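You operate a simulated robot arm through the tools that you are given. There is no shell and no other tool. Be economical: measure what you need, move in short steps, check, and stop when the job is done.

Carry out the task below with a simulated two-armed robot. There is one attempt and no reset: what you move stays moved.

Task
Swap the tags on the tag rail: USE to the meal end, HOLD to the husk end.
Fine: park HOLD on the middle peg on the way; then meal lamp off and husk lamp on, to match.

Only the result counts: the job must be done as asked and must still hold three seconds after the hand-in. Knocking over, shifting, dropping, spilling or breaking anything else fails it.

Robot
Two 7-joint arms with two-finger parallel grippers on one trunk, on a base that drives. Base frame: it is fixed to the floor where the robot stands at the start and does not move with it; the origin is under the middle of the robot, x ahead of it, y to its left, z up. Readings come in mm, degrees, newtons and seconds.
The left shoulder is at the start at [50, 161, 1098], the right one opposite. Places, roughly: white meal button [1300, 1300, 1100]; white husk button [1200, 1000, 1100]; yellow meal slide [1300, 1300, 1000]; green bran slide [1200, 1100, 1000]; blue husk slide [1200, 1000, 1000]; white bran button [1300, 1200, 1100]. Payload 3.43 kg a hand.
The TCP of each hand is the grasp point between the finger pads, 30 mm short of the fingertips. In the tool frame z runs along the fingers and y along their closing line. The gripper opens to 94 mm. The fingers are 28 mm wide and 10 mm thick; the gripper's body (50 by 96 mm) begins 55 mm behind the TCP.
Orientation is told as [roll, pitch, yaw] about the base's x, y, z axes, in that order, counted from this pose: with the fingers straight down and closing along the base's y, the tool's x points along the base's -x, its y along +y and its z along -z.

Tools
- The arms move only by the tool arm_command. It takes "left_commands", "right_commands" or both (then of equal length, played together; a hand with none holds still); each is a list that holds one entry, the list of rows, each a list of 6 numbers: the shift along the base's x, y, z in mm, then the turn, a rotation vector about the base's x, y, z in degrees. In form: [[[tx, ty, tz, wx, wy, wz], ...]]. A call has 1 to 8 rows; each row is the pose to reach, as a shift and turn from the pose commanded when the call began. "left_fingers" and "right_fingers" are, for a hand that has rows, the closure in counts, from 0 (fully open) to 255 (shut), set as the call begins (left out, the last holds). A row lasts 0.2 s, in which the tool goes at most 50 mm and 8.6 degrees; a call with a longer step from one row to the next is refused whole, and so is a gripper value outside its range. Where a pose cannot be reached the arm comes as near as it can. A force on the tool above 60 N (or 10 N above the force at the start of the call, whichever is more), or a blocked arm, ends the call early, and 0.2 s more pass. The fingers move at their own pace (about 45 mm/s each) and stop on an object; they squeeze with about 23 N. The grip force told is the motor's: it shows also when the fingers shut on nothing. Time passes only in rows, and 0.2 s behind the last, so rows that repeat a pose let the fingers close. The reply holds the time, the measured pose of the TCP, the force on the tool along the base axes, the opening and the grip force, in the units named above and with some noise, and new pictures: "pictures" is both (left out), scene, wrist or none (wrist: the cameras of the hands that moved).
- Cameras (640 x 400 px; columns grow to the right, rows downward): "scene" is now at [128.3, -36.1, 1257.2]; the picture's right is [-0.39, -0.92, 0.00], its down [-0.20, 0.09, -0.98] and it looks along [0.90, -0.39, -0.22] (base axes); focal length 264 px, centre (320, 200). "left" rides on the left gripper at [76, -14, -102] in its tool frame; the picture's right is [0.18, 0.98, 0.00], its down [-0.75, 0.14, -0.64] and it looks along [-0.63, 0.12, 0.77] (tool axes); focal length 243 px, centre (320, 200). "right" rides on the right gripper at [76, 14, -102] in its tool frame; the picture's right is [-0.18, 0.98, 0.00], its down [-0.75, -0.14, -0.64] and it looks along [-0.63, -0.12, 0.77] (tool axes); focal length 243 px, centre (320, 200). There is no depth. A picture from a camera that has moved, and an enlarged one, comes with that camera's place and axes in the base frame and with its lens.
- raise_lower(by): slides the trunk up (or, below 0, down) by that many mm; the arms and the scene camera ride with it, the base frame stays. It gives what a move gives, with no picture.
- drive_base(legs): drives the robot by 1 to 6 legs, each [ahead, left, turn to the left] in mm, mm and degrees, along the robot's own axes; the way and the turn of a leg run together, so that a leg with both is an arc; at most 1500 mm and 180 degrees a leg. The arms and the cameras ride along, it lands a little off, and it stops where it bumps. It gives what a move gives, and a new picture of the scene camera.
- turn_head(pan, tilt): turns the head with the scene camera to pan (to the left, within 80 degrees either way) and tilt (down, from -29 to 69), counted from straight ahead of the robot. It gives what a move gives, and a new picture of the scene camera.
- zoom(camera, box): a new picture of the part [left, top, right, bottom] of that camera's present view, enlarged. It takes no simulated time.
- sign_off(): hands the job in; it is judged then, once.

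Go step by step. Nothing tells you exact positions but the pictures and the camera data: compare them with the known pose of the tool, close in by small moves and look again before you grip or let go. The budget is 120 turns and 170 pictures, counting those below and the enlarged ones. Unless the task says otherwise, let go and move clear before handing in, and close with one line.

The tools are called after "Request:" as name(argument=value, ...) on one line, values as JSON. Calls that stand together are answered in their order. arm_command: Moves the arms, as the interface text tells. Its arguments: {"type":"object","properties":{"left_commands":{"type":"array"},"left_fingers":{"type":"number"},"right_commands":{"type":"array"},"right_fingers":{"type":"number"},"pictures":{"type":"string","enum":["both","scene","wrist","none"]}},"required":[]} The other tools are called the same way: raise_lower (by) slides the trunk up or down; drive_base (legs) drives the base; turn_head (pan, tilt) turns the head that bears the scene camera; zoom (camera, box) takes an enlarged picture of a part of a camera's view; sign_off () hands the job in.

At the start:

```text
t: 0.0
left_eef_pos: [470.6, 44.9, 1000.1]
left_tool_rot: [0.0, 0.0, 0.2]
left_wrist_force: [0.2, -0.5, 0.2]
left_grip_width: 94.2
left_grasp_force: 0.1
right_eef_pos: [406.5, -396.7, 999.9]
right_tool_rot: [-0.1, -0.1, 0.0]
right_wrist_force: [0.0, 0.5, -0.3]
right_grip_width: 94.2
right_grasp_force: 0.0
trunk travel left (down, up): [-125.0, 142.0]
robot x, y, heading: [0.8, 1.7, 0.0]
head pan, tilt: [-23.3, 12.6]
```

scene: 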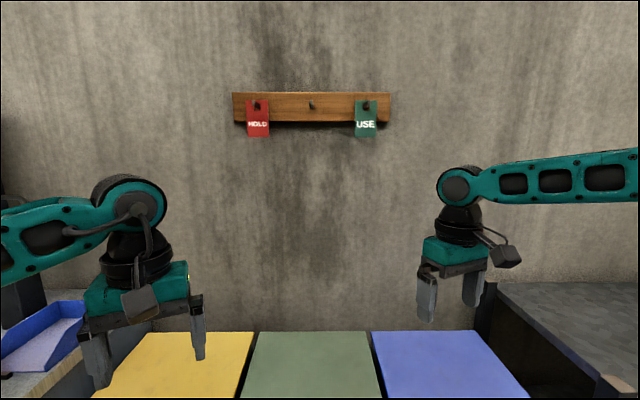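
right: 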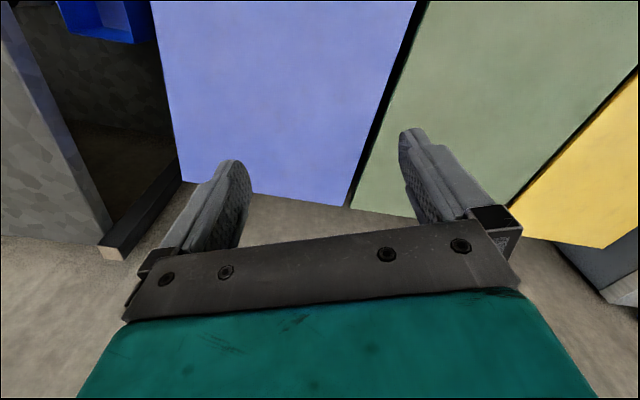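
left: 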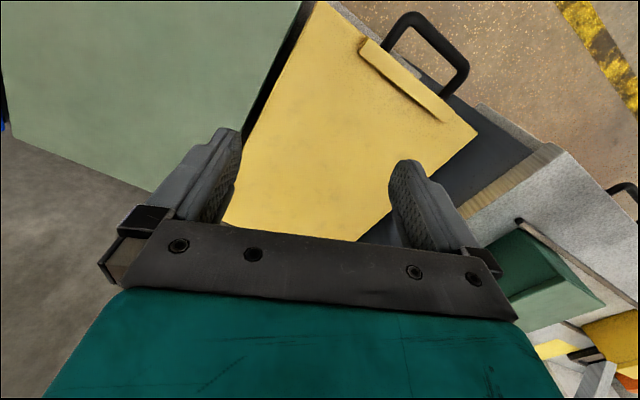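

I see the tag rail on the wall ahead, with HOLD on the left and USE on the right. I'll look left first, towards the buttons and slides, and zoom in on the rail.

Request:
zoom(camera="scene", box=[220, 80, 400, 150])

Request:
turn_head(pan=40, tilt=10)

```text
3.56 times, centred on (310, 115) of scene
camera zoom: at [128.3, -36.1, 1257.2], right [-0.39, -0.92, 0.0], down [-0.2, 0.09, -0.98], along [0.9, -0.39, -0.22], focal length 940 px, centre (356, 502)
```

zoom: 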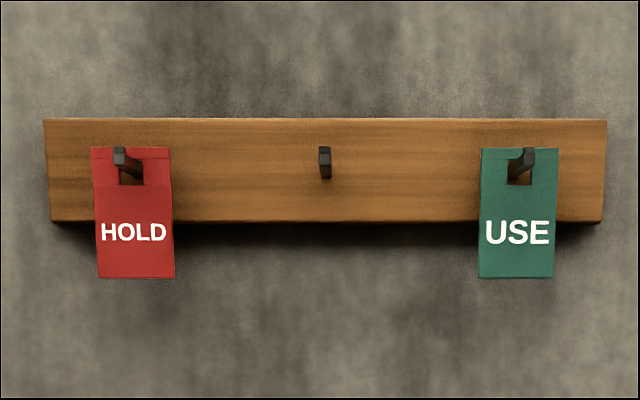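

```text
t: 1.3
left_eef_pos: [470.3, 43.6, 999.1]
left_tool_rot: [0.0, -0.1, 0.0]
left_wrist_force: [0.1, 0.5, 0.2]
left_grip_width: 93.7
left_grasp_force: 0.0
right_eef_pos: [406.8, -396.1, 999.7]
right_tool_rot: [0.0, -0.1, -0.1]
right_wrist_force: [-0.4, -0.2, 0.2]
right_grip_width: 94.0
right_grasp_force: 0.0
trunk travel left (down, up): [-125.0, 142.0]
robot x, y, heading: [0.4, 0.5, 0.1]
head pan, tilt: [40.0, 10.0]
camera scene: at [113.9, 60.4, 1261.3], right [0.64, -0.77, 0.0], down [-0.13, -0.11, -0.98], along [0.75, 0.63, -0.17], focal length 264 px, centre (320, 200)
```

scene: 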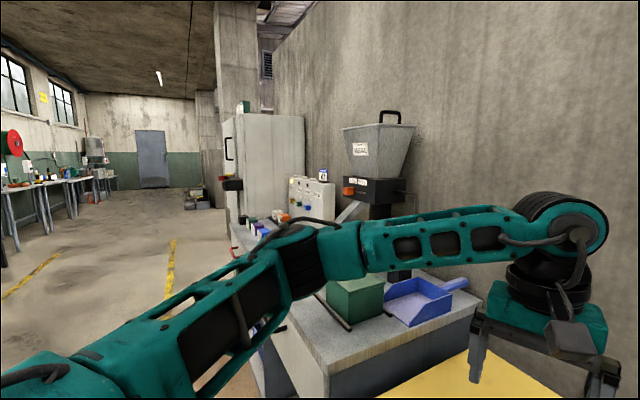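

There is a bench to the left with a machine and a control panel. I'll zoom in on the panel.

Request:
zoom(camera="scene", box=[265, 160, 345, 210])

Request:
zoom(camera="scene", box=[210, 90, 450, 240])

Request:
turn_head(pan=-10, tilt=35)

```text
8.00 times, centred on (305, 185) of scene
camera zoom: at [113.9, 60.4, 1261.3], right [0.64, -0.77, 0.0], down [-0.13, -0.11, -0.98], along [0.75, 0.63, -0.17], focal length 2116 px, centre (440, 320)
```

zoom: 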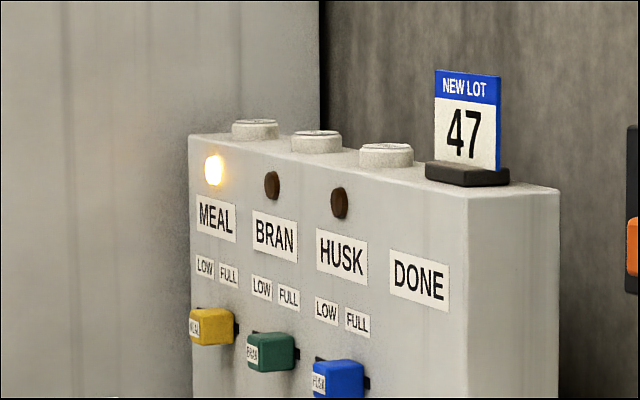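

```text
2.67 times, centred on (330, 165) of scene
camera zoom: at [113.9, 60.4, 1261.3], right [0.64, -0.77, 0.0], down [-0.13, -0.11, -0.98], along [0.75, 0.63, -0.17], focal length 705 px, centre (293, 293)
```

zoom: 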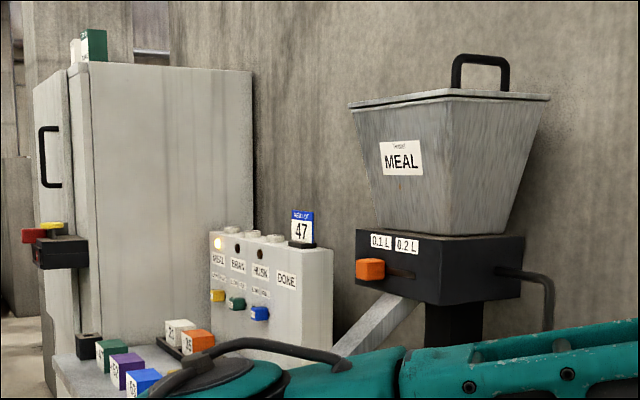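

```text
t: 2.5
left_eef_pos: [470.4, 44.0, 1000.2]
left_tool_rot: [-0.1, 0.0, 0.1]
left_wrist_force: [-0.9, 0.0, 0.3]
left_grip_width: 93.9
left_grasp_force: 0.2
right_eef_pos: [406.4, -396.1, 999.8]
right_tool_rot: [0.0, 0.0, 0.0]
right_wrist_force: [0.2, -0.4, 0.3]
right_grip_width: 93.9
right_grasp_force: 0.1
trunk travel left (down, up): [-125.0, 142.0]
robot x, y, heading: [0.5, 1.8, 0.0]
head pan, tilt: [-10.0, 35.0]
camera scene: at [129.3, -14.5, 1221.2], right [-0.17, -0.98, 0.0], down [-0.56, 0.1, -0.82], along [0.81, -0.14, -0.57], focal length 264 px, centre (320, 200)
```

scene: 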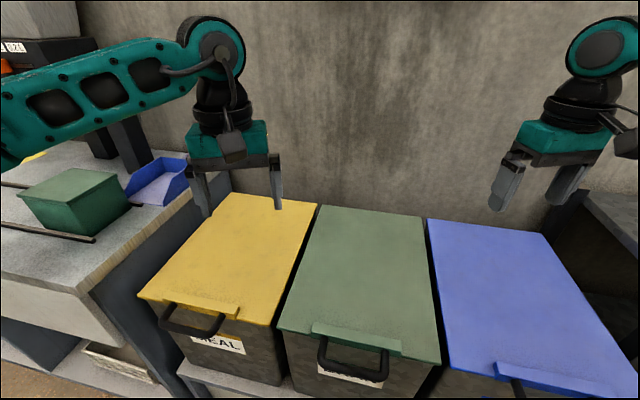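

The bins confirm it: meal is on the left, bran in the middle and husk on the right, so the rail's left end is the meal end. I'll raise the trunk and view the rail again to triangulate it.

Request:
raise_lower(by=140)

Request:
turn_head(pan=-23.3, tilt=12.6)

Request:
zoom(camera="scene", box=[220, 120, 400, 210])

```text
t: 4.2
left_eef_pos: [471.4, 43.2, 1139.8]
left_tool_rot: [0.0, 0.1, 0.1]
left_wrist_force: [0.0, -0.8, -0.6]
left_grip_width: 94.0
left_grasp_force: 0.0
right_eef_pos: [406.6, -395.0, 1140.2]
right_tool_rot: [0.1, 0.1, -0.1]
right_wrist_force: [0.1, -1.0, -0.3]
right_grip_width: 94.1
right_grasp_force: 0.1
trunk travel left (down, up): [-265.0, 2.0]
robot x, y, heading: [-0.7, -1.6, -0.2]
head pan, tilt: [-10.0, 35.0]
```

```text
t: 5.0
left_eef_pos: [471.0, 43.4, 1139.6]
left_tool_rot: [-0.1, -0.1, 0.0]
left_wrist_force: [0.1, 0.1, -0.3]
left_grip_width: 94.0
left_grasp_force: 0.0
right_eef_pos: [406.7, -396.0, 1140.0]
right_tool_rot: [0.0, 0.1, 0.0]
right_wrist_force: [0.5, -0.5, -0.1]
right_grip_width: 94.0
right_grasp_force: 0.0
trunk travel left (down, up): [-265.0, 2.0]
robot x, y, heading: [-0.3, 1.8, -0.1]
head pan, tilt: [-23.3, 12.6]
camera scene: at [128.4, -36.2, 1397.0], right [-0.4, -0.92, 0.0], down [-0.2, 0.09, -0.98], along [0.9, -0.39, -0.22], focal length 264 px, centre (320, 200)
```

scene: 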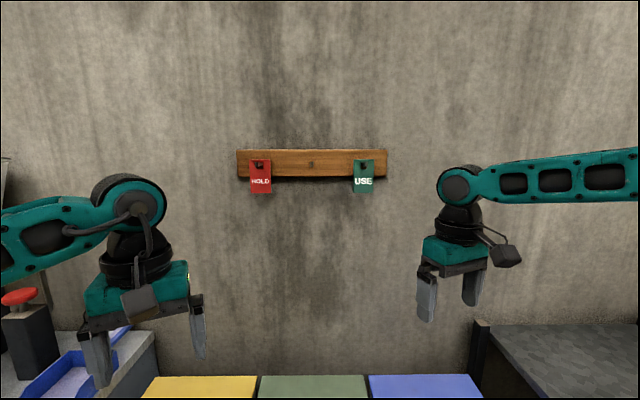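

```text
3.56 times, centred on (310, 165) of scene
camera zoom: at [128.4, -36.2, 1397.0], right [-0.4, -0.92, 0.0], down [-0.2, 0.09, -0.98], along [0.9, -0.39, -0.22], focal length 940 px, centre (356, 324)
```

zoom: 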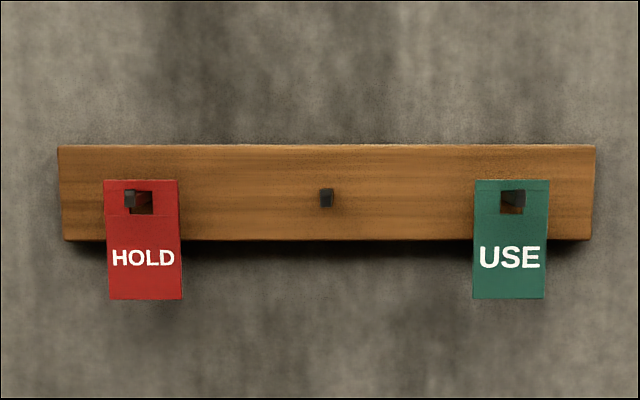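

From the two views, the rail front is about 694 mm ahead of the camera and faces a heading of about -23°. The pegs are about 132 mm apart at z≈1340, and the tags span z 1266–1352. I'll turn the robot to face the wall and check how close the bins are.

Request:
drive_base(legs=[[0, 0, -23.3]])

Request:
turn_head(pan=0, tilt=60)

Request:
turn_head(pan=0, tilt=8)

Request:
zoom(camera="scene", box=[220, 120, 400, 210])

```text
t: 6.7
left_eef_pos: [450.0, -142.7, 1141.0]
left_tool_rot: [-0.1, 0.1, -23.0]
left_wrist_force: [0.0, -0.6, -0.1]
left_grip_width: 94.0
left_grasp_force: 0.2
right_eef_pos: [220.8, -523.1, 1139.5]
right_tool_rot: [-0.1, 0.0, -22.9]
right_wrist_force: [0.1, -0.5, -0.5]
right_grip_width: 94.1
right_grasp_force: 0.0
trunk travel left (down, up): [-265.0, 2.0]
robot x, y, heading: [0.4, -2.8, -23.0]
head pan, tilt: [-23.3, 12.6]
camera scene: at [103.8, -82.4, 1397.1], right [-0.72, -0.69, 0.0], down [-0.15, 0.16, -0.98], along [0.68, -0.7, -0.22], focal length 264 px, centre (320, 200)
```

scene: 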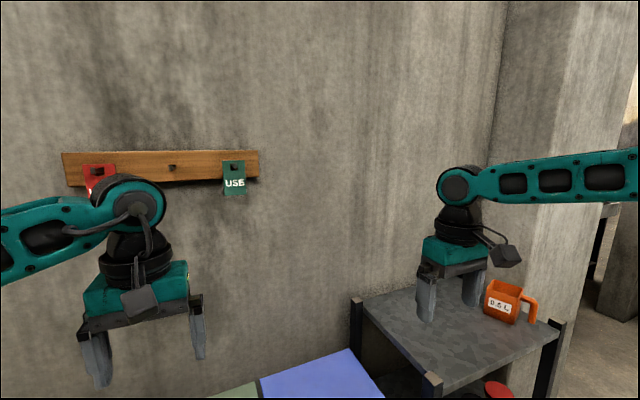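

```text
t: 7.8
left_eef_pos: [450.3, -142.8, 1140.6]
left_tool_rot: [0.0, 0.0, -22.9]
left_wrist_force: [-0.3, 0.3, -0.6]
left_grip_width: 94.1
left_grasp_force: 0.1
right_eef_pos: [221.4, -522.4, 1139.1]
right_tool_rot: [0.1, 0.0, -22.8]
right_wrist_force: [1.3, -0.1, 0.2]
right_grip_width: 93.9
right_grasp_force: 0.1
trunk travel left (down, up): [-265.0, 2.0]
robot x, y, heading: [-0.7, -0.5, -22.8]
head pan, tilt: [0.0, 60.0]
camera scene: at [100.9, -40.8, 1326.9], right [-0.39, -0.92, 0.0], down [-0.8, 0.34, -0.5], along [0.46, -0.19, -0.87], focal length 264 px, centre (320, 200)
```

scene: 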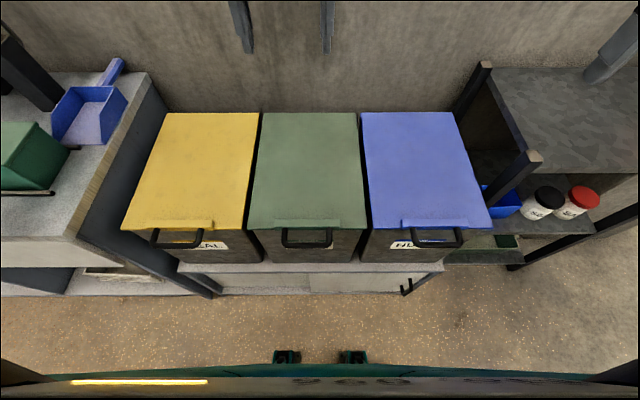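

```text
t: 9.0
left_eef_pos: [452.0, -142.1, 1140.5]
left_tool_rot: [0.0, 0.0, -22.8]
left_wrist_force: [-0.6, -0.3, -0.1]
left_grip_width: 94.1
left_grasp_force: 0.2
right_eef_pos: [220.2, -522.0, 1138.6]
right_tool_rot: [-0.1, 0.0, -22.9]
right_wrist_force: [0.3, 0.5, 0.1]
right_grip_width: 94.3
right_grasp_force: 0.0
trunk travel left (down, up): [-265.0, 2.0]
robot x, y, heading: [-1.4, 3.2, -22.8]
head pan, tilt: [0.0, 8.0]
camera scene: at [124.8, -50.9, 1404.5], right [-0.39, -0.92, 0.0], down [-0.13, 0.05, -0.99], along [0.91, -0.39, -0.14], focal length 264 px, centre (320, 200)
```

scene: 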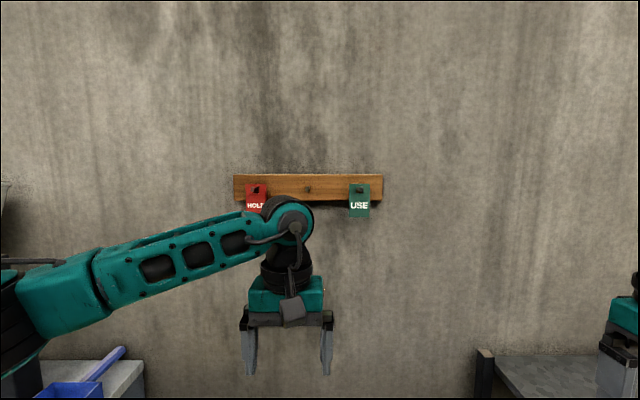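

```text
3.56 times, centred on (310, 165) of scene
camera zoom: at [124.8, -50.9, 1404.5], right [-0.39, -0.92, 0.0], down [-0.13, 0.05, -0.99], along [0.91, -0.39, -0.14], focal length 940 px, centre (356, 324)
```

zoom: 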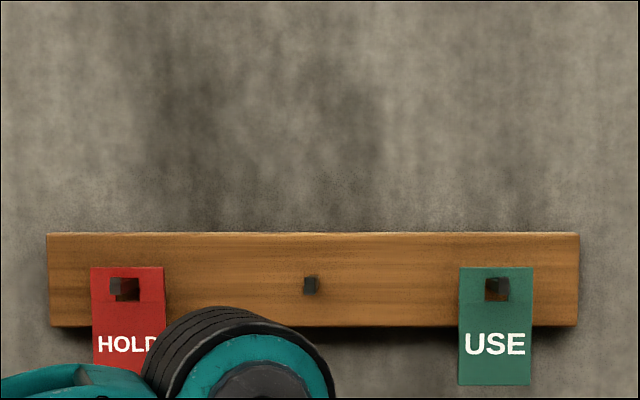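

There is about 200 mm of clear room in front of the base before the bins. I'll drive 110 mm ahead and 100 mm right to bring the rail in front of the left arm, then look again.

Request:
drive_base(legs=[[0, -100, 0], [110, 0, 0]])

```text
t: 10.6
left_eef_pos: [427.9, -239.9, 1141.0]
left_tool_rot: [0.0, -0.1, -23.0]
left_wrist_force: [0.0, 0.9, 0.4]
left_grip_width: 94.0
left_grasp_force: 0.0
right_eef_pos: [196.1, -619.2, 1141.2]
right_tool_rot: [0.1, -0.2, -22.9]
right_wrist_force: [-0.8, -0.6, -0.6]
right_grip_width: 93.9
right_grasp_force: 0.1
trunk travel left (down, up): [-265.0, 2.0]
robot x, y, heading: [-23.9, -97.3, -23.0]
head pan, tilt: [0.0, 8.0]
stopped in leg 2: the robot was blocked; the commanded pose is now the measured one
camera scene: at [100.4, -148.1, 1404.5], right [-0.39, -0.92, 0.0], down [-0.13, 0.05, -0.99], along [0.91, -0.39, -0.14], focal length 264 px, centre (320, 200)
```

scene: 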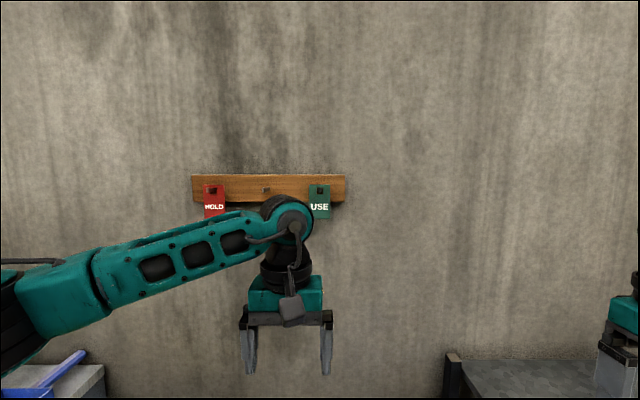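

The drive was blocked after about 15 mm. I'll look down to see what it touched.

Request:
turn_head(pan=0, tilt=62)

```text
t: 11.8
left_eef_pos: [428.0, -238.7, 1141.4]
left_tool_rot: [0.0, -0.1, -22.9]
left_wrist_force: [-0.5, 0.1, 1.0]
left_grip_width: 94.0
left_grasp_force: 0.1
right_eef_pos: [196.5, -620.3, 1140.5]
right_tool_rot: [-0.1, -0.2, -22.9]
right_wrist_force: [0.4, 0.5, -0.4]
right_grip_width: 94.0
right_grasp_force: 0.1
trunk travel left (down, up): [-265.0, 2.0]
robot x, y, heading: [-24.8, -95.6, -23.1]
head pan, tilt: [0.0, 62.0]
camera scene: at [74.9, -136.8, 1324.6], right [-0.39, -0.92, 0.0], down [-0.81, 0.34, -0.47], along [0.43, -0.18, -0.88], focal length 264 px, centre (320, 200)
```

scene: 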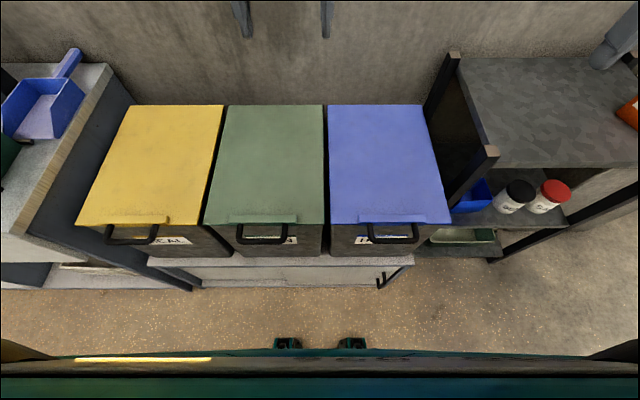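

The bins look undisturbed, and the base seems to be as close as it can get. From here I'll turn the left gripper to horizontal, facing the wall, in steps.

Request:
arm_command(left_commands=[[[13, 5, 17, -3.32, -7.82, 0], [26, 10, 33, -6.65, -15.64, 0], [39, 16, 50, -9.97, -23.46, 0], [52, 21, 67, -13.3, -31.28, 0], [65, 26, 83, -16.6, -39.1, 0], [78, 32, 100, -19.9, -46.9, 0]]], left_fingers=0, pictures="none")

Request:
arm_command(left_commands=[[[10, 5, 8, -3.32, -7.82, 0], [20, 10, 16, -6.65, -15.64, 0], [30, 15, 24, -9.97, -23.46, 0], [40, 20, 32, -13.3, -31.28, 0], [50, 25, 40, -15.25, -35.88, 0], [50, 25, 40, -15.25, -35.88, 0]]], pictures="none")

Request:
turn_head(pan=0, tilt=15)

```text
t: 13.2
left_eef_pos: [505.7, -206.0, 1240.9]
left_tool_rot: [-0.2, -51.2, -22.8]
left_wrist_force: [-0.1, 0.0, -0.7]
left_grip_width: 94.0
left_grasp_force: 0.1
right_eef_pos: [195.5, -618.9, 1139.9]
right_tool_rot: [0.0, -0.2, -22.9]
right_wrist_force: [0.1, -0.2, 0.5]
right_grip_width: 94.1
right_grasp_force: 0.0
trunk travel left (down, up): [-265.0, 2.0]
robot x, y, heading: [-24.0, -94.8, -22.8]
head pan, tilt: [0.0, 62.0]
```

```text
t: 14.6
left_eef_pos: [555.7, -179.8, 1280.2]
left_tool_rot: [-99.3, -89.6, 76.3]
left_wrist_force: [0.9, 0.3, -0.2]
left_grip_width: 94.2
left_grasp_force: 0.1
left hand out of reach, approached as far as the arm can: row 5
right_eef_pos: [198.2, -618.7, 1141.9]
right_tool_rot: [-0.2, -0.2, -22.9]
right_wrist_force: [1.2, 0.0, 0.2]
right_grip_width: 93.8
right_grasp_force: 0.1
trunk travel left (down, up): [-265.0, 2.0]
robot x, y, heading: [-23.0, -97.0, -22.9]
head pan, tilt: [0.0, 62.0]
```

```text
t: 15.8
left_eef_pos: [554.0, -181.9, 1281.3]
left_tool_rot: [-101.7, -89.8, 78.7]
left_wrist_force: [-0.1, -0.9, 0.8]
left_grip_width: 94.1
left_grasp_force: 0.0
right_eef_pos: [195.4, -620.4, 1140.7]
right_tool_rot: [-0.1, -0.3, -22.9]
right_wrist_force: [-1.0, 0.0, 0.6]
right_grip_width: 93.8
right_grasp_force: 0.0
trunk travel left (down, up): [-265.0, 2.0]
robot x, y, heading: [-24.4, -97.2, -23.0]
head pan, tilt: [0.0, 15.0]
camera scene: at [101.7, -148.2, 1393.1], right [-0.39, -0.92, 0.0], down [-0.24, 0.1, -0.97], along [0.89, -0.38, -0.26], focal length 264 px, centre (320, 200)
```

scene: 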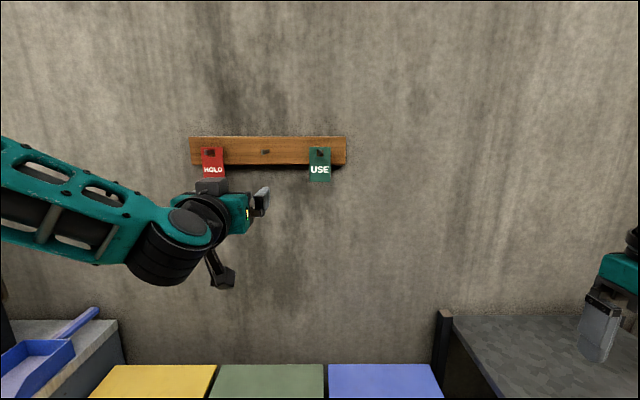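

The left gripper is now horizontal at about 580 mm towards the wall. Next I'll move it across in front of HOLD and part of the way in, to test reach.

Request:
arm_command(left_commands=[[[27, 14, 1, 0, 0, 0], [55, 27, 2, 0, 0, 0], [82, 41, 3, 0, 0, 0], [110, 54, 4, 0, 0, 0], [137, 68, 5, 0, 0, 0], [137, 68, 5, 0, 0, 0]]])

```text
t: 17.2
left_eef_pos: [607.7, -166.8, 1307.9]
left_tool_rot: [-19.6, -89.6, -3.0]
left_wrist_force: [0.1, -0.2, 0.1]
left_grip_width: 94.0
left_grasp_force: 0.0
left hand out of reach, approached as far as the arm can: row 1, 2, 3, 4, 5, 6
right_eef_pos: [196.1, -620.1, 1140.4]
right_tool_rot: [-0.1, -0.2, -22.9]
right_wrist_force: [-0.1, 0.7, 0.2]
right_grip_width: 93.9
right_grasp_force: 0.0
trunk travel left (down, up): [-265.0, 2.0]
robot x, y, heading: [-25.4, -94.5, -23.1]
head pan, tilt: [0.0, 15.0]
camera scene: at [101.7, -148.1, 1393.2], right [-0.39, -0.92, 0.0], down [-0.24, 0.1, -0.97], along [0.89, -0.38, -0.26], focal length 264 px, centre (320, 200)
camera left: at [506.7, -141.0, 1232.4], right [0.38, 0.91, -0.19], down [-0.53, 0.38, 0.76], along [0.76, -0.19, 0.63], focal length 243 px, centre (320, 200)
```

scene: 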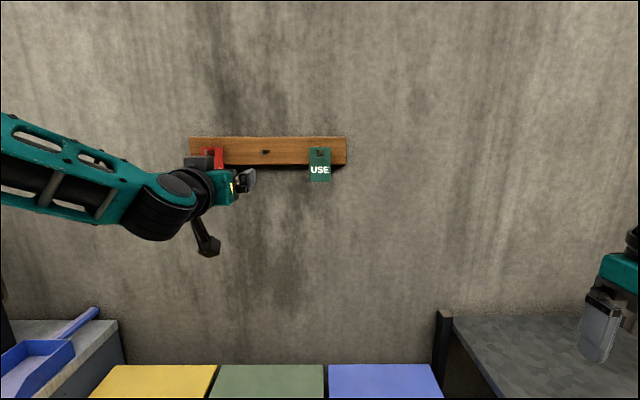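
left: 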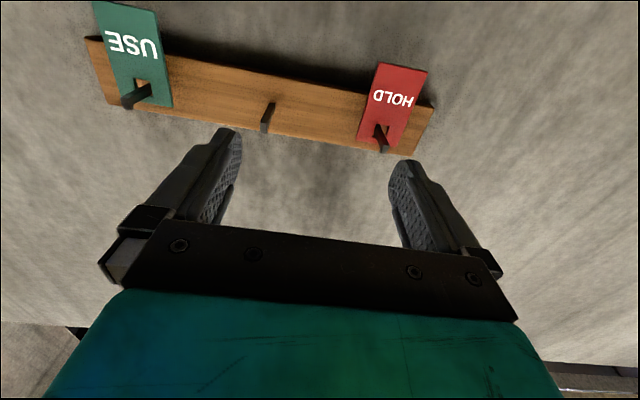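

The arm runs out about 165 mm short, so the base has to get closer. Something blocked it other than the bins, so I'll look at both sides.

Request:
turn_head(pan=-65, tilt=30)

Request:
turn_head(pan=60, tilt=45)

Request:
turn_head(pan=0, tilt=69)

```text
t: 18.6
left_eef_pos: [607.3, -166.2, 1308.7]
left_tool_rot: [-17.7, -89.6, -4.8]
left_wrist_force: [-0.4, -0.1, 0.2]
left_grip_width: 93.9
left_grasp_force: 0.1
right_eef_pos: [196.9, -620.6, 1140.6]
right_tool_rot: [-0.1, -0.1, -23.0]
right_wrist_force: [0.4, 0.0, 0.6]
right_grip_width: 94.1
right_grasp_force: 0.1
trunk travel left (down, up): [-265.0, 2.0]
robot x, y, heading: [-25.7, -98.0, -23.0]
head pan, tilt: [-65.0, 30.0]
camera scene: at [19.0, -202.1, 1369.0], right [-1.0, -0.04, 0.0], down [-0.02, 0.5, -0.87], along [0.03, -0.87, -0.5], focal length 264 px, centre (320, 200)
```

scene: 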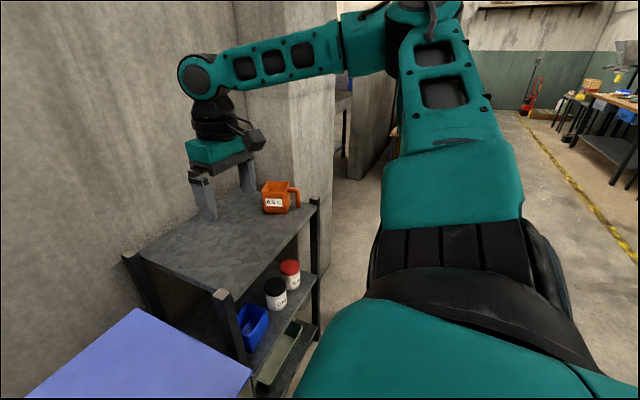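

```text
t: 20.6
left_eef_pos: [608.2, -168.5, 1308.0]
left_tool_rot: [-18.7, -89.6, -4.0]
left_wrist_force: [-0.7, -0.1, -0.6]
left_grip_width: 93.9
left_grasp_force: 0.1
right_eef_pos: [195.9, -619.4, 1141.7]
right_tool_rot: [-0.1, -0.2, -22.9]
right_wrist_force: [-0.2, -0.7, 0.7]
right_grip_width: 94.1
right_grasp_force: 0.1
trunk travel left (down, up): [-265.0, 2.0]
robot x, y, heading: [-23.1, -97.7, -23.2]
head pan, tilt: [60.0, 45.0]
camera scene: at [80.6, -62.8, 1346.4], right [0.6, -0.8, 0.0], down [-0.56, -0.43, -0.71], along [0.56, 0.43, -0.71], focal length 264 px, centre (320, 200)
```

scene: 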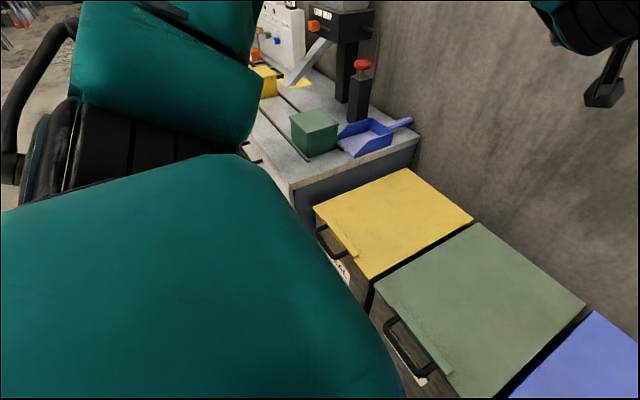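

```text
t: 21.9
left_eef_pos: [608.2, -168.4, 1307.0]
left_tool_rot: [-18.3, -89.6, -4.5]
left_wrist_force: [0.3, 0.4, -0.5]
left_grip_width: 93.9
left_grasp_force: 0.1
right_eef_pos: [195.9, -619.9, 1140.4]
right_tool_rot: [-0.1, -0.2, -22.8]
right_wrist_force: [0.0, -0.5, 0.2]
right_grip_width: 94.2
right_grasp_force: 0.1
trunk travel left (down, up): [-265.0, 2.0]
robot x, y, heading: [-26.1, -96.6, -23.0]
head pan, tilt: [0.0, 68.8]
camera scene: at [67.2, -133.5, 1317.5], right [-0.39, -0.92, 0.0], down [-0.86, 0.36, -0.36], along [0.33, -0.14, -0.93], focal length 264 px, centre (320, 200)
```

scene: 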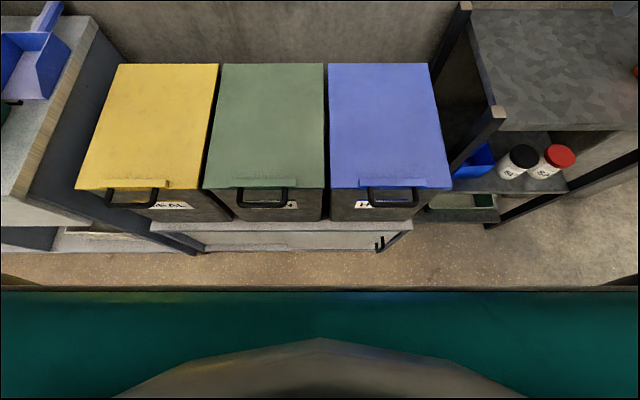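

Nothing is obviously touching. I'll check how the left arm is configured, since its elbow may still be folded outward, with reach to spare.

Request:
turn_head(pan=45, tilt=8)

```text
t: 23.2
left_eef_pos: [607.6, -167.2, 1307.4]
left_tool_rot: [-18.9, -89.6, -3.8]
left_wrist_force: [0.7, -0.4, -0.2]
left_grip_width: 93.7
left_grasp_force: 0.0
right_eef_pos: [196.5, -620.0, 1140.3]
right_tool_rot: [-0.1, -0.2, -22.8]
right_wrist_force: [-0.3, -0.4, -0.3]
right_grip_width: 94.0
right_grasp_force: 0.0
trunk travel left (down, up): [-265.0, 2.0]
robot x, y, heading: [-21.3, -97.7, -22.9]
head pan, tilt: [45.0, 8.0]
camera scene: at [101.6, -77.0, 1404.5], right [0.37, -0.93, 0.0], down [-0.13, -0.05, -0.99], along [0.92, 0.37, -0.14], focal length 264 px, centre (320, 200)
```

scene: 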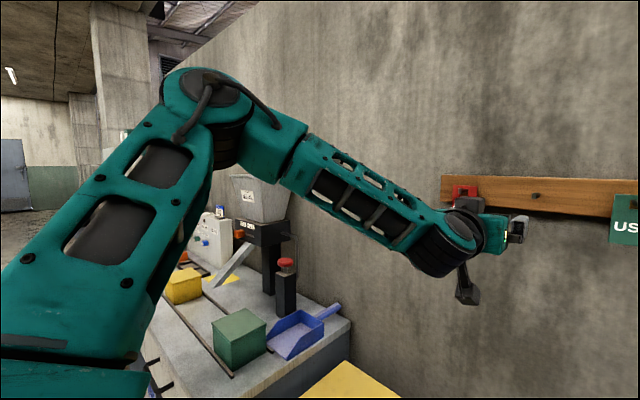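

The elbow is high and bent, so the wrist angle is probably what limits the reach rather than the arm's length. I'll tip the fingers about 20° down and extend straight towards the wall.

Request:
arm_command(left_commands=[[[0, 0, 0, 2.6, 6.1, 0], [0, 0, 0, 5.2, 12.3, 0], [0, 0, 0, 7.8, 18.4, 0], [28, -12, 0, 7.8, 18.4, 0], [55, -23, 0, 7.8, 18.4, 0], [83, -35, 0, 7.8, 18.4, 0], [83, -35, 0, 7.8, 18.4, 0]]], pictures="scene")

```text
t: 24.8
left_eef_pos: [690.2, -199.4, 1305.6]
left_tool_rot: [-0.5, -70.1, -22.7]
left_wrist_force: [0.6, -0.5, 0.0]
left_grip_width: 94.3
left_grasp_force: 0.1
right_eef_pos: [196.1, -619.4, 1141.3]
right_tool_rot: [-0.1, -0.2, -22.9]
right_wrist_force: [0.1, -0.3, -0.1]
right_grip_width: 94.0
right_grasp_force: 0.0
trunk travel left (down, up): [-265.0, 2.0]
robot x, y, heading: [-22.3, -98.1, -23.1]
head pan, tilt: [45.0, 8.0]
camera scene: at [100.9, -76.7, 1404.6], right [0.38, -0.93, 0.0], down [-0.13, -0.05, -0.99], along [0.92, 0.37, -0.14], focal length 264 px, centre (320, 200)
```

scene: 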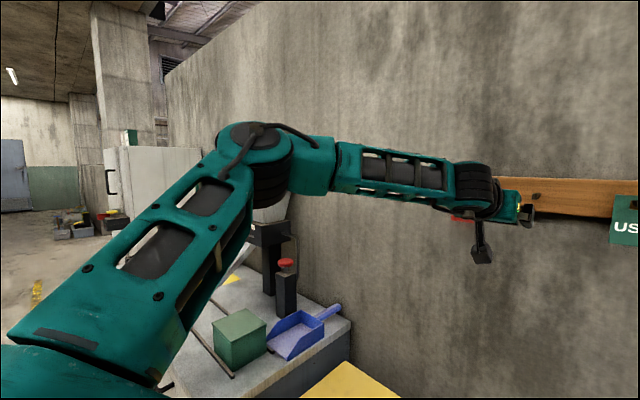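

Reach is good with the fingers tilted. Now I'll move sideways to line up with HOLD, lower to z≈1285 and level the tilt a little.

Request:
arm_command(left_commands=[[[11, 25, -7, 0, 0, 0], [21, 50, -14, 0, 0, 0], [32, 75, -20, -1.2, -2.8, 0], [32, 75, -20, -3.9, -9.2, 0], [32, 75, -20, -3.9, -9.2, 0]]], pictures="wrist")

Request:
turn_head(pan=25, tilt=8)

```text
t: 26.0
left_eef_pos: [721.2, -125.7, 1284.5]
left_tool_rot: [-1.0, -80.2, -22.1]
left_wrist_force: [0.1, -0.2, 0.0]
left_grip_width: 94.0
left_grasp_force: 0.1
right_eef_pos: [196.3, -619.3, 1141.3]
right_tool_rot: [-0.1, -0.3, -23.0]
right_wrist_force: [0.3, -0.3, -0.3]
right_grip_width: 94.1
right_grasp_force: 0.1
trunk travel left (down, up): [-265.0, 2.0]
robot x, y, heading: [-22.7, -93.8, -23.0]
head pan, tilt: [45.0, 8.0]
camera left: at [611.4, -93.7, 1228.0], right [0.35, 0.92, -0.18], down [-0.41, 0.33, 0.85], along [0.84, -0.23, 0.49], focal length 243 px, centre (320, 200)
```

left: 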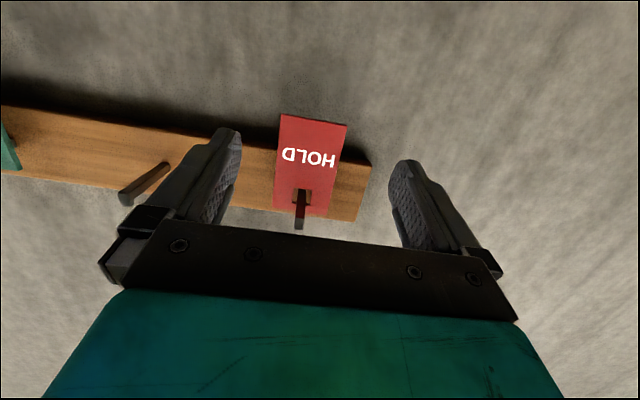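

```text
t: 26.8
left_eef_pos: [721.8, -125.3, 1284.6]
left_tool_rot: [-0.8, -80.1, -22.2]
left_wrist_force: [-0.1, 0.6, -0.2]
left_grip_width: 93.8
left_grasp_force: 0.1
right_eef_pos: [198.1, -619.8, 1142.7]
right_tool_rot: [-0.1, -0.1, -22.9]
right_wrist_force: [0.6, -1.1, -0.4]
right_grip_width: 94.0
right_grasp_force: 0.1
trunk travel left (down, up): [-265.0, 2.0]
robot x, y, heading: [-24.2, -95.3, -23.0]
head pan, tilt: [25.0, 8.0]
camera scene: at [108.2, -108.3, 1404.6], right [0.04, -1.0, 0.0], down [-0.14, -0.01, -0.99], along [0.99, 0.04, -0.14], focal length 264 px, centre (320, 200)
```

scene: 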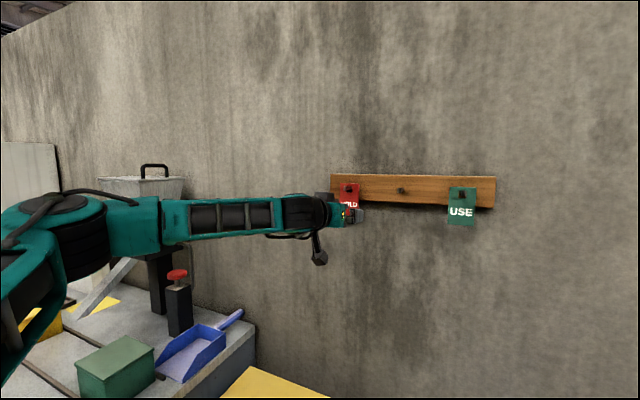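

HOLD sits at about L 162 (leftward along the wall) and D 795 (towards the wall), against the gripper's L 167 and D 713. I'll advance about 72 mm with a small sideways correction, then look before closing.

Request:
arm_command(left_commands=[[[16, -8, 1, 0, 0, 0], [32, -16, 2, 0, 0, 0], [48, -24, 3, 0, 0, 0], [64, -32.5, 4, 0, 0, 0], [64, -32.5, 4, 0, 0, 0]]])

```text
t: 28.0
left_eef_pos: [785.6, -157.1, 1289.7]
left_tool_rot: [-0.8, -80.0, -22.2]
left_wrist_force: [-0.3, -0.1, -0.9]
left_grip_width: 94.1
left_grasp_force: 0.0
right_eef_pos: [197.1, -619.9, 1142.0]
right_tool_rot: [-0.1, -0.3, -22.9]
right_wrist_force: [1.1, 0.5, 0.2]
right_grip_width: 94.0
right_grasp_force: 0.1
trunk travel left (down, up): [-265.0, 2.0]
robot x, y, heading: [-21.8, -98.6, -22.9]
head pan, tilt: [25.0, 8.0]
camera scene: at [108.1, -108.2, 1404.6], right [0.04, -1.0, 0.0], down [-0.14, -0.01, -0.99], along [0.99, 0.04, -0.14], focal length 264 px, centre (320, 200)
camera left: at [674.6, -125.2, 1231.7], right [0.36, 0.92, -0.18], down [-0.41, 0.33, 0.85], along [0.84, -0.23, 0.49], focal length 243 px, centre (320, 200)
```

scene: 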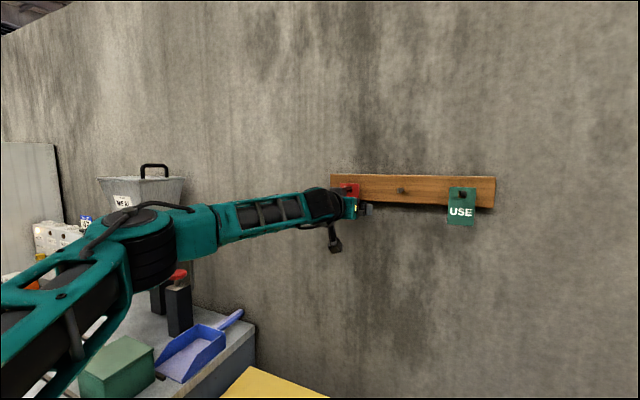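
left: 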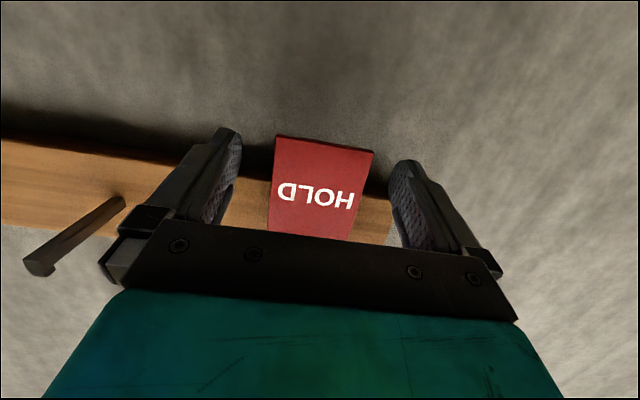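

HOLD is between the fingers, centred to within a couple of mm. I'll close on it.

Request:
arm_command(left_commands=[[[0, 0, 0, 0, 0, 0], [0, 0, 0, 0, 0, 0], [0, 0, 0, 0, 0, 0], [0, 0, 0, 0, 0, 0], [0, 0, 0, 0, 0, 0]]], left_fingers=255, pictures="wrist")

```text
t: 29.2
left_eef_pos: [784.5, -156.6, 1287.9]
left_tool_rot: [-0.8, -80.0, -22.2]
left_wrist_force: [-0.4, -0.6, 0.1]
left_grip_width: 50.9
left_grasp_force: 22.8
right_eef_pos: [197.5, -619.1, 1141.4]
right_tool_rot: [-0.1, -0.2, -22.9]
right_wrist_force: [0.4, 0.2, -0.2]
right_grip_width: 94.3
right_grasp_force: 0.1
trunk travel left (down, up): [-265.0, 2.0]
robot x, y, heading: [-27.1, -97.8, -23.0]
head pan, tilt: [25.0, 8.0]
camera left: at [674.5, -125.3, 1231.6], right [0.35, 0.92, -0.18], down [-0.41, 0.33, 0.85], along [0.84, -0.23, 0.49], focal length 243 px, centre (320, 200)
```

left: 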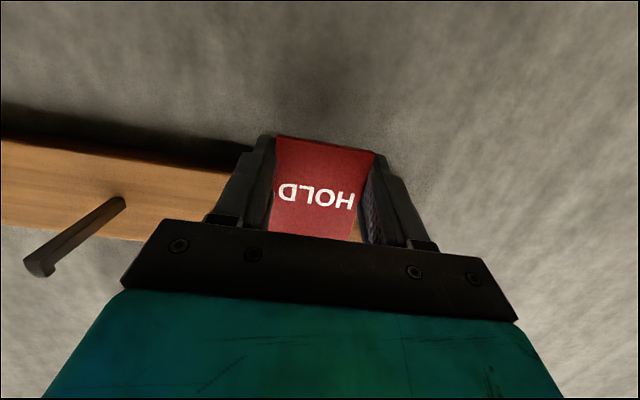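

HOLD is gripped at 51 mm width. The middle peg seems to have an upturned tip, so I'll zoom in on it before lifting off.

Request:
zoom(camera="left", box=[0, 170, 160, 290])

Request:
zoom(camera="scene", box=[320, 160, 500, 240])

```text
3.33 times, centred on (80, 230) of left
camera zoom: at [674.5, -125.3, 1231.6], right [0.35, 0.92, -0.18], down [-0.41, 0.33, 0.85], along [0.84, -0.23, 0.49], focal length 809 px, centre (1120, 100)
```

zoom: 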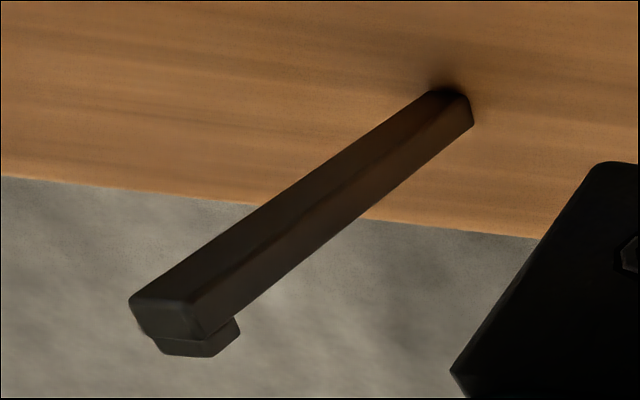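

```text
3.56 times, centred on (410, 200) of scene
camera zoom: at [108.2, -108.4, 1404.5], right [0.04, -1.0, 0.0], down [-0.14, -0.01, -0.99], along [0.99, 0.04, -0.14], focal length 940 px, centre (0, 200)
```

zoom: 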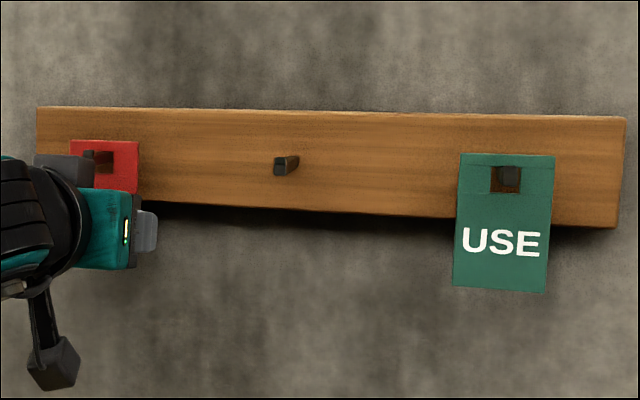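

The peg is a straight, square shaft with a lip of about 4 mm at its tip. I'll lift HOLD 7 mm and draw it straight out.

Request:
arm_command(left_commands=[[[0, 0, 4, 0, 0, 0], [0, 0, 7, 0, 0, 0], [0, 0, 7, 0, 0, 0]]], pictures="none")

Request:
zoom(camera="scene", box=[330, 170, 400, 215])

```text
t: 30.0
left_eef_pos: [785.9, -157.8, 1294.4]
left_tool_rot: [-0.9, -79.9, -22.2]
left_wrist_force: [0.7, 0.4, -0.3]
left_grip_width: 51.0
left_grasp_force: 22.4
right_eef_pos: [196.4, -620.0, 1140.3]
right_tool_rot: [-0.1, -0.2, -22.8]
right_wrist_force: [-0.1, 0.2, -0.2]
right_grip_width: 93.7
right_grasp_force: 0.1
trunk travel left (down, up): [-265.0, 2.0]
robot x, y, heading: [-24.6, -96.2, -23.3]
head pan, tilt: [25.0, 8.0]
```

```text
8.89 times, centred on (365, 192) of scene
camera zoom: at [108.2, -108.4, 1404.5], right [0.04, -1.0, 0.0], down [-0.14, 0.0, -0.99], along [0.99, 0.04, -0.14], focal length 2351 px, centre (-80, 267)
```

zoom: 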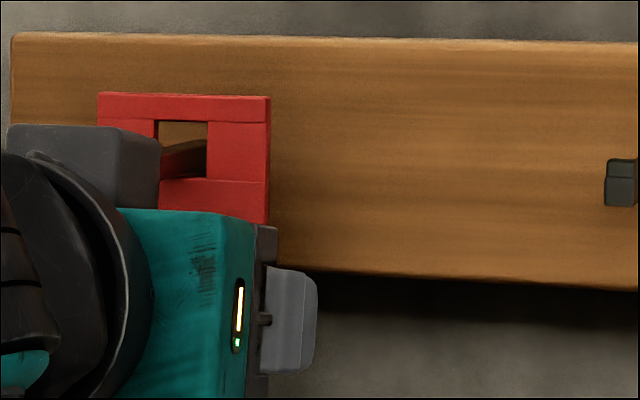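

HOLD is lifted and its hole spans about z 1333–1350, against the peg tip at about 1335–1346. I'll pull it out gently.

Request:
arm_command(left_commands=[[[-6, 2.5, -1, 0, 0, 0], [-13, 5.5, -1, 0, 0, 0], [-20, 8.5, -1, 0, 0, 0], [-28, 12, -1, 0, 0, 0], [-41, 17.5, -1, 0, 0, 0], [-55, 23.5, -1, 0, 0, 0], [-55, 23.5, -1, 0, 0, 0]]])

```text
t: 31.6
left_eef_pos: [729.6, -135.0, 1294.2]
left_tool_rot: [-0.8, -80.1, -22.2]
left_wrist_force: [-0.1, 1.3, 0.5]
left_grip_width: 50.8
left_grasp_force: 23.2
right_eef_pos: [196.9, -619.6, 1141.0]
right_tool_rot: [0.0, -0.2, -22.9]
right_wrist_force: [0.6, -0.2, -0.6]
right_grip_width: 94.0
right_grasp_force: 0.1
trunk travel left (down, up): [-265.0, 2.0]
robot x, y, heading: [-23.8, -95.5, -23.1]
head pan, tilt: [25.0, 8.0]
camera scene: at [108.3, -108.6, 1404.5], right [0.04, -1.0, 0.0], down [-0.14, 0.0, -0.99], along [0.99, 0.04, -0.14], focal length 264 px, centre (320, 200)
camera left: at [619.6, -103.5, 1237.3], right [0.35, 0.92, -0.18], down [-0.41, 0.33, 0.85], along [0.84, -0.23, 0.49], focal length 243 px, centre (320, 200)
```

scene: 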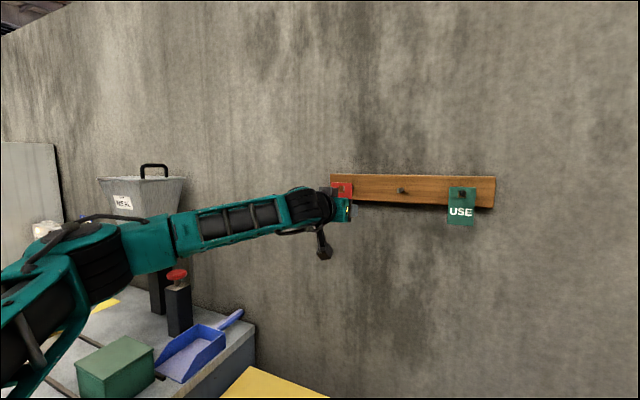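
left: 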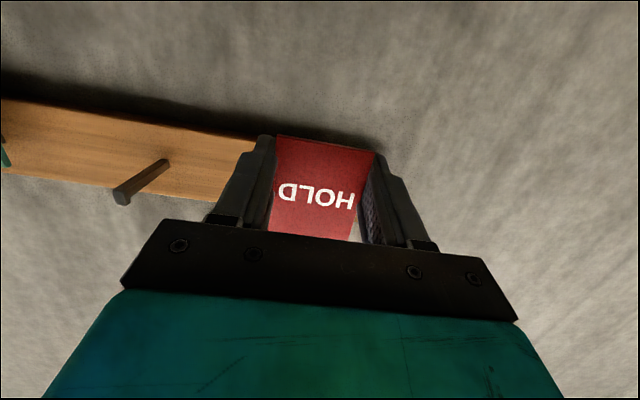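

HOLD is off its peg and steady in the grip. I'll move 130 mm right to the middle peg, still clear of it, and check the hole's alignment with the scene camera.

Request:
arm_command(left_commands=[[[-13, -30, 0, 0, 0, 0], [-26, -60, 0, 0, 0, 0], [-38, -90, 0, 0, 0, 0], [-50.5, -119.5, 0, 0, 0, 0], [-50.5, -119.5, 0, 0, 0, 0]]], pictures="none")

Request:
turn_head(pan=10, tilt=8)

Request:
zoom(camera="scene", box=[240, 160, 400, 240])

```text
t: 32.8
left_eef_pos: [683.3, -254.1, 1292.5]
left_tool_rot: [-1.0, -80.0, -22.0]
left_wrist_force: [0.4, 0.4, -0.8]
left_grip_width: 50.7
left_grasp_force: 23.1
right_eef_pos: [196.2, -619.1, 1141.4]
right_tool_rot: [0.0, -0.1, -22.9]
right_wrist_force: [-0.2, 0.6, 0.2]
right_grip_width: 94.1
right_grasp_force: 0.1
trunk travel left (down, up): [-265.0, 2.0]
robot x, y, heading: [-24.4, -98.3, -23.0]
head pan, tilt: [25.0, 8.0]
```

```text
t: 33.6
left_eef_pos: [682.9, -254.8, 1292.3]
left_tool_rot: [-0.9, -80.0, -22.3]
left_wrist_force: [-0.2, -0.4, -0.1]
left_grip_width: 50.7
left_grasp_force: 22.7
right_eef_pos: [197.2, -619.9, 1140.9]
right_tool_rot: [-0.1, -0.2, -23.0]
right_wrist_force: [0.0, -0.3, -0.3]
right_grip_width: 94.0
right_grasp_force: 0.1
trunk travel left (down, up): [-265.0, 2.0]
robot x, y, heading: [-24.9, -97.3, -23.1]
head pan, tilt: [10.0, 8.0]
camera scene: at [106.0, -132.4, 1404.5], right [-0.22, -0.97, 0.0], down [-0.14, 0.03, -0.99], along [0.97, -0.22, -0.14], focal length 264 px, centre (320, 200)
```

scene: 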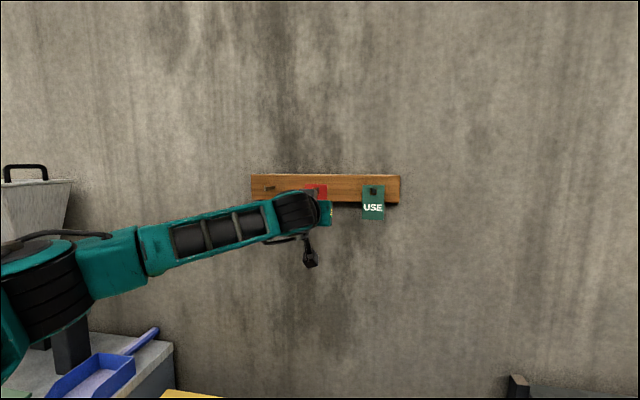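

```text
4.00 times, centred on (320, 200) of scene
camera zoom: at [106.0, -132.4, 1404.5], right [-0.22, -0.97, 0.0], down [-0.14, 0.03, -0.99], along [0.97, -0.22, -0.14], focal length 1058 px, centre (320, 200)
```

zoom: 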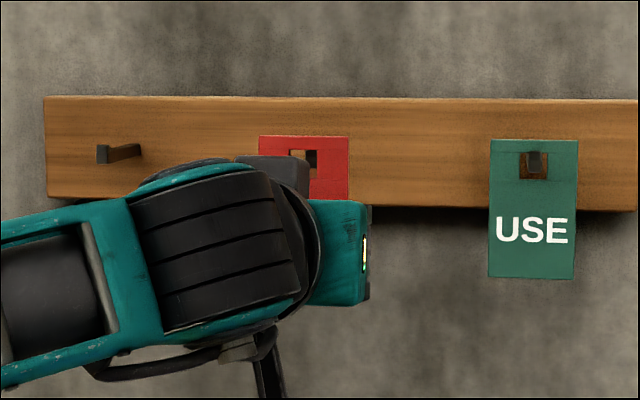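

The hole lines up with the middle peg as predicted. I'll move in to just short of the tip, raising 1.5 mm, and check.

Request:
arm_command(left_commands=[[[15, -6.5, 1.5, 0, 0, 0], [32, -13.7, 1.5, 0, 0, 0], [32, -13.7, 1.5, 0, 0, 0]]], pictures="none")

Request:
zoom(camera="scene", box=[290, 175, 340, 205])

```text
t: 34.4
left_eef_pos: [714.0, -267.7, 1295.2]
left_tool_rot: [-0.7, -80.0, -22.3]
left_wrist_force: [0.5, 0.7, -0.1]
left_grip_width: 50.6
left_grasp_force: 23.1
right_eef_pos: [197.0, -620.3, 1140.4]
right_tool_rot: [-0.2, -0.1, -22.9]
right_wrist_force: [0.5, -0.5, -0.7]
right_grip_width: 94.0
right_grasp_force: 0.0
trunk travel left (down, up): [-265.0, 2.0]
robot x, y, heading: [-22.9, -100.6, -23.1]
head pan, tilt: [10.0, 8.0]
```

```text
12.80 times, centred on (315, 190) of scene
camera zoom: at [105.8, -132.3, 1404.6], right [-0.22, -0.97, 0.0], down [-0.14, 0.03, -0.99], along [0.97, -0.22, -0.14], focal length 3385 px, centre (384, 328)
```

zoom: 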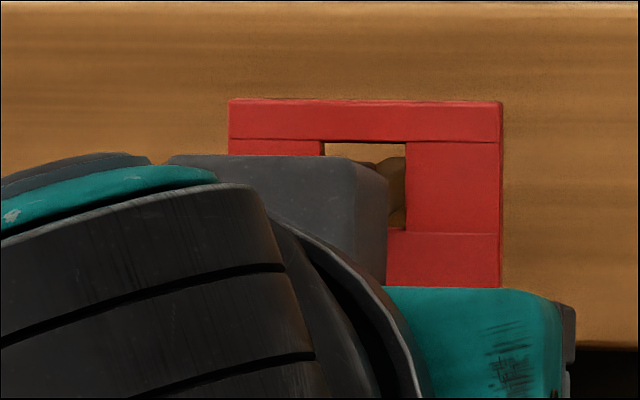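

The peg tip shows inside the hole, about 2 mm low in it. I'll lower 2 mm, slide on 27 mm and then set HOLD down.

Request:
arm_command(left_commands=[[[0, 0, -2, 0, 0, 0], [6.5, -2.7, -2, 0, 0, 0], [13, -5.5, -2, 0, 0, 0], [19.5, -8.3, -2, 0, 0, 0], [25, -10.6, -2, 0, 0, 0], [25, -10.6, -2, 0, 0, 0]]], pictures="none")

Request:
zoom(camera="scene", box=[290, 175, 340, 205])

```text
t: 35.8
left_eef_pos: [738.7, -278.4, 1293.8]
left_tool_rot: [-0.9, -80.3, -22.3]
left_wrist_force: [-0.2, 0.3, 0.0]
left_grip_width: 50.7
left_grasp_force: 23.2
right_eef_pos: [198.2, -621.0, 1141.3]
right_tool_rot: [-0.2, -0.2, -22.9]
right_wrist_force: [-0.2, 0.8, -0.8]
right_grip_width: 94.1
right_grasp_force: 0.0
trunk travel left (down, up): [-265.0, 2.0]
robot x, y, heading: [-25.8, -96.7, -23.0]
head pan, tilt: [10.0, 8.0]
```

```text
12.80 times, centred on (315, 190) of scene
camera zoom: at [105.9, -132.4, 1404.6], right [-0.22, -0.97, 0.0], down [-0.14, 0.03, -0.99], along [0.96, -0.22, -0.14], focal length 3385 px, centre (384, 328)
```

zoom: 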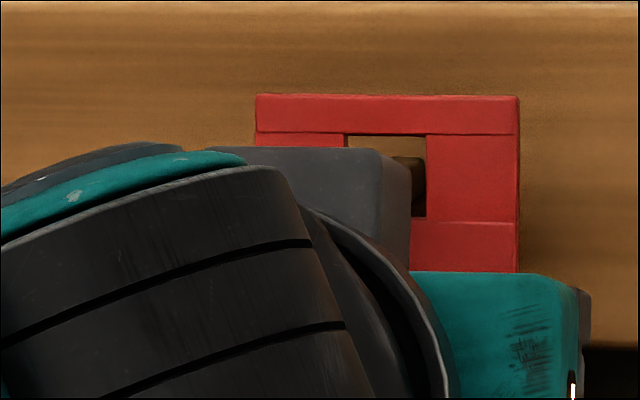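

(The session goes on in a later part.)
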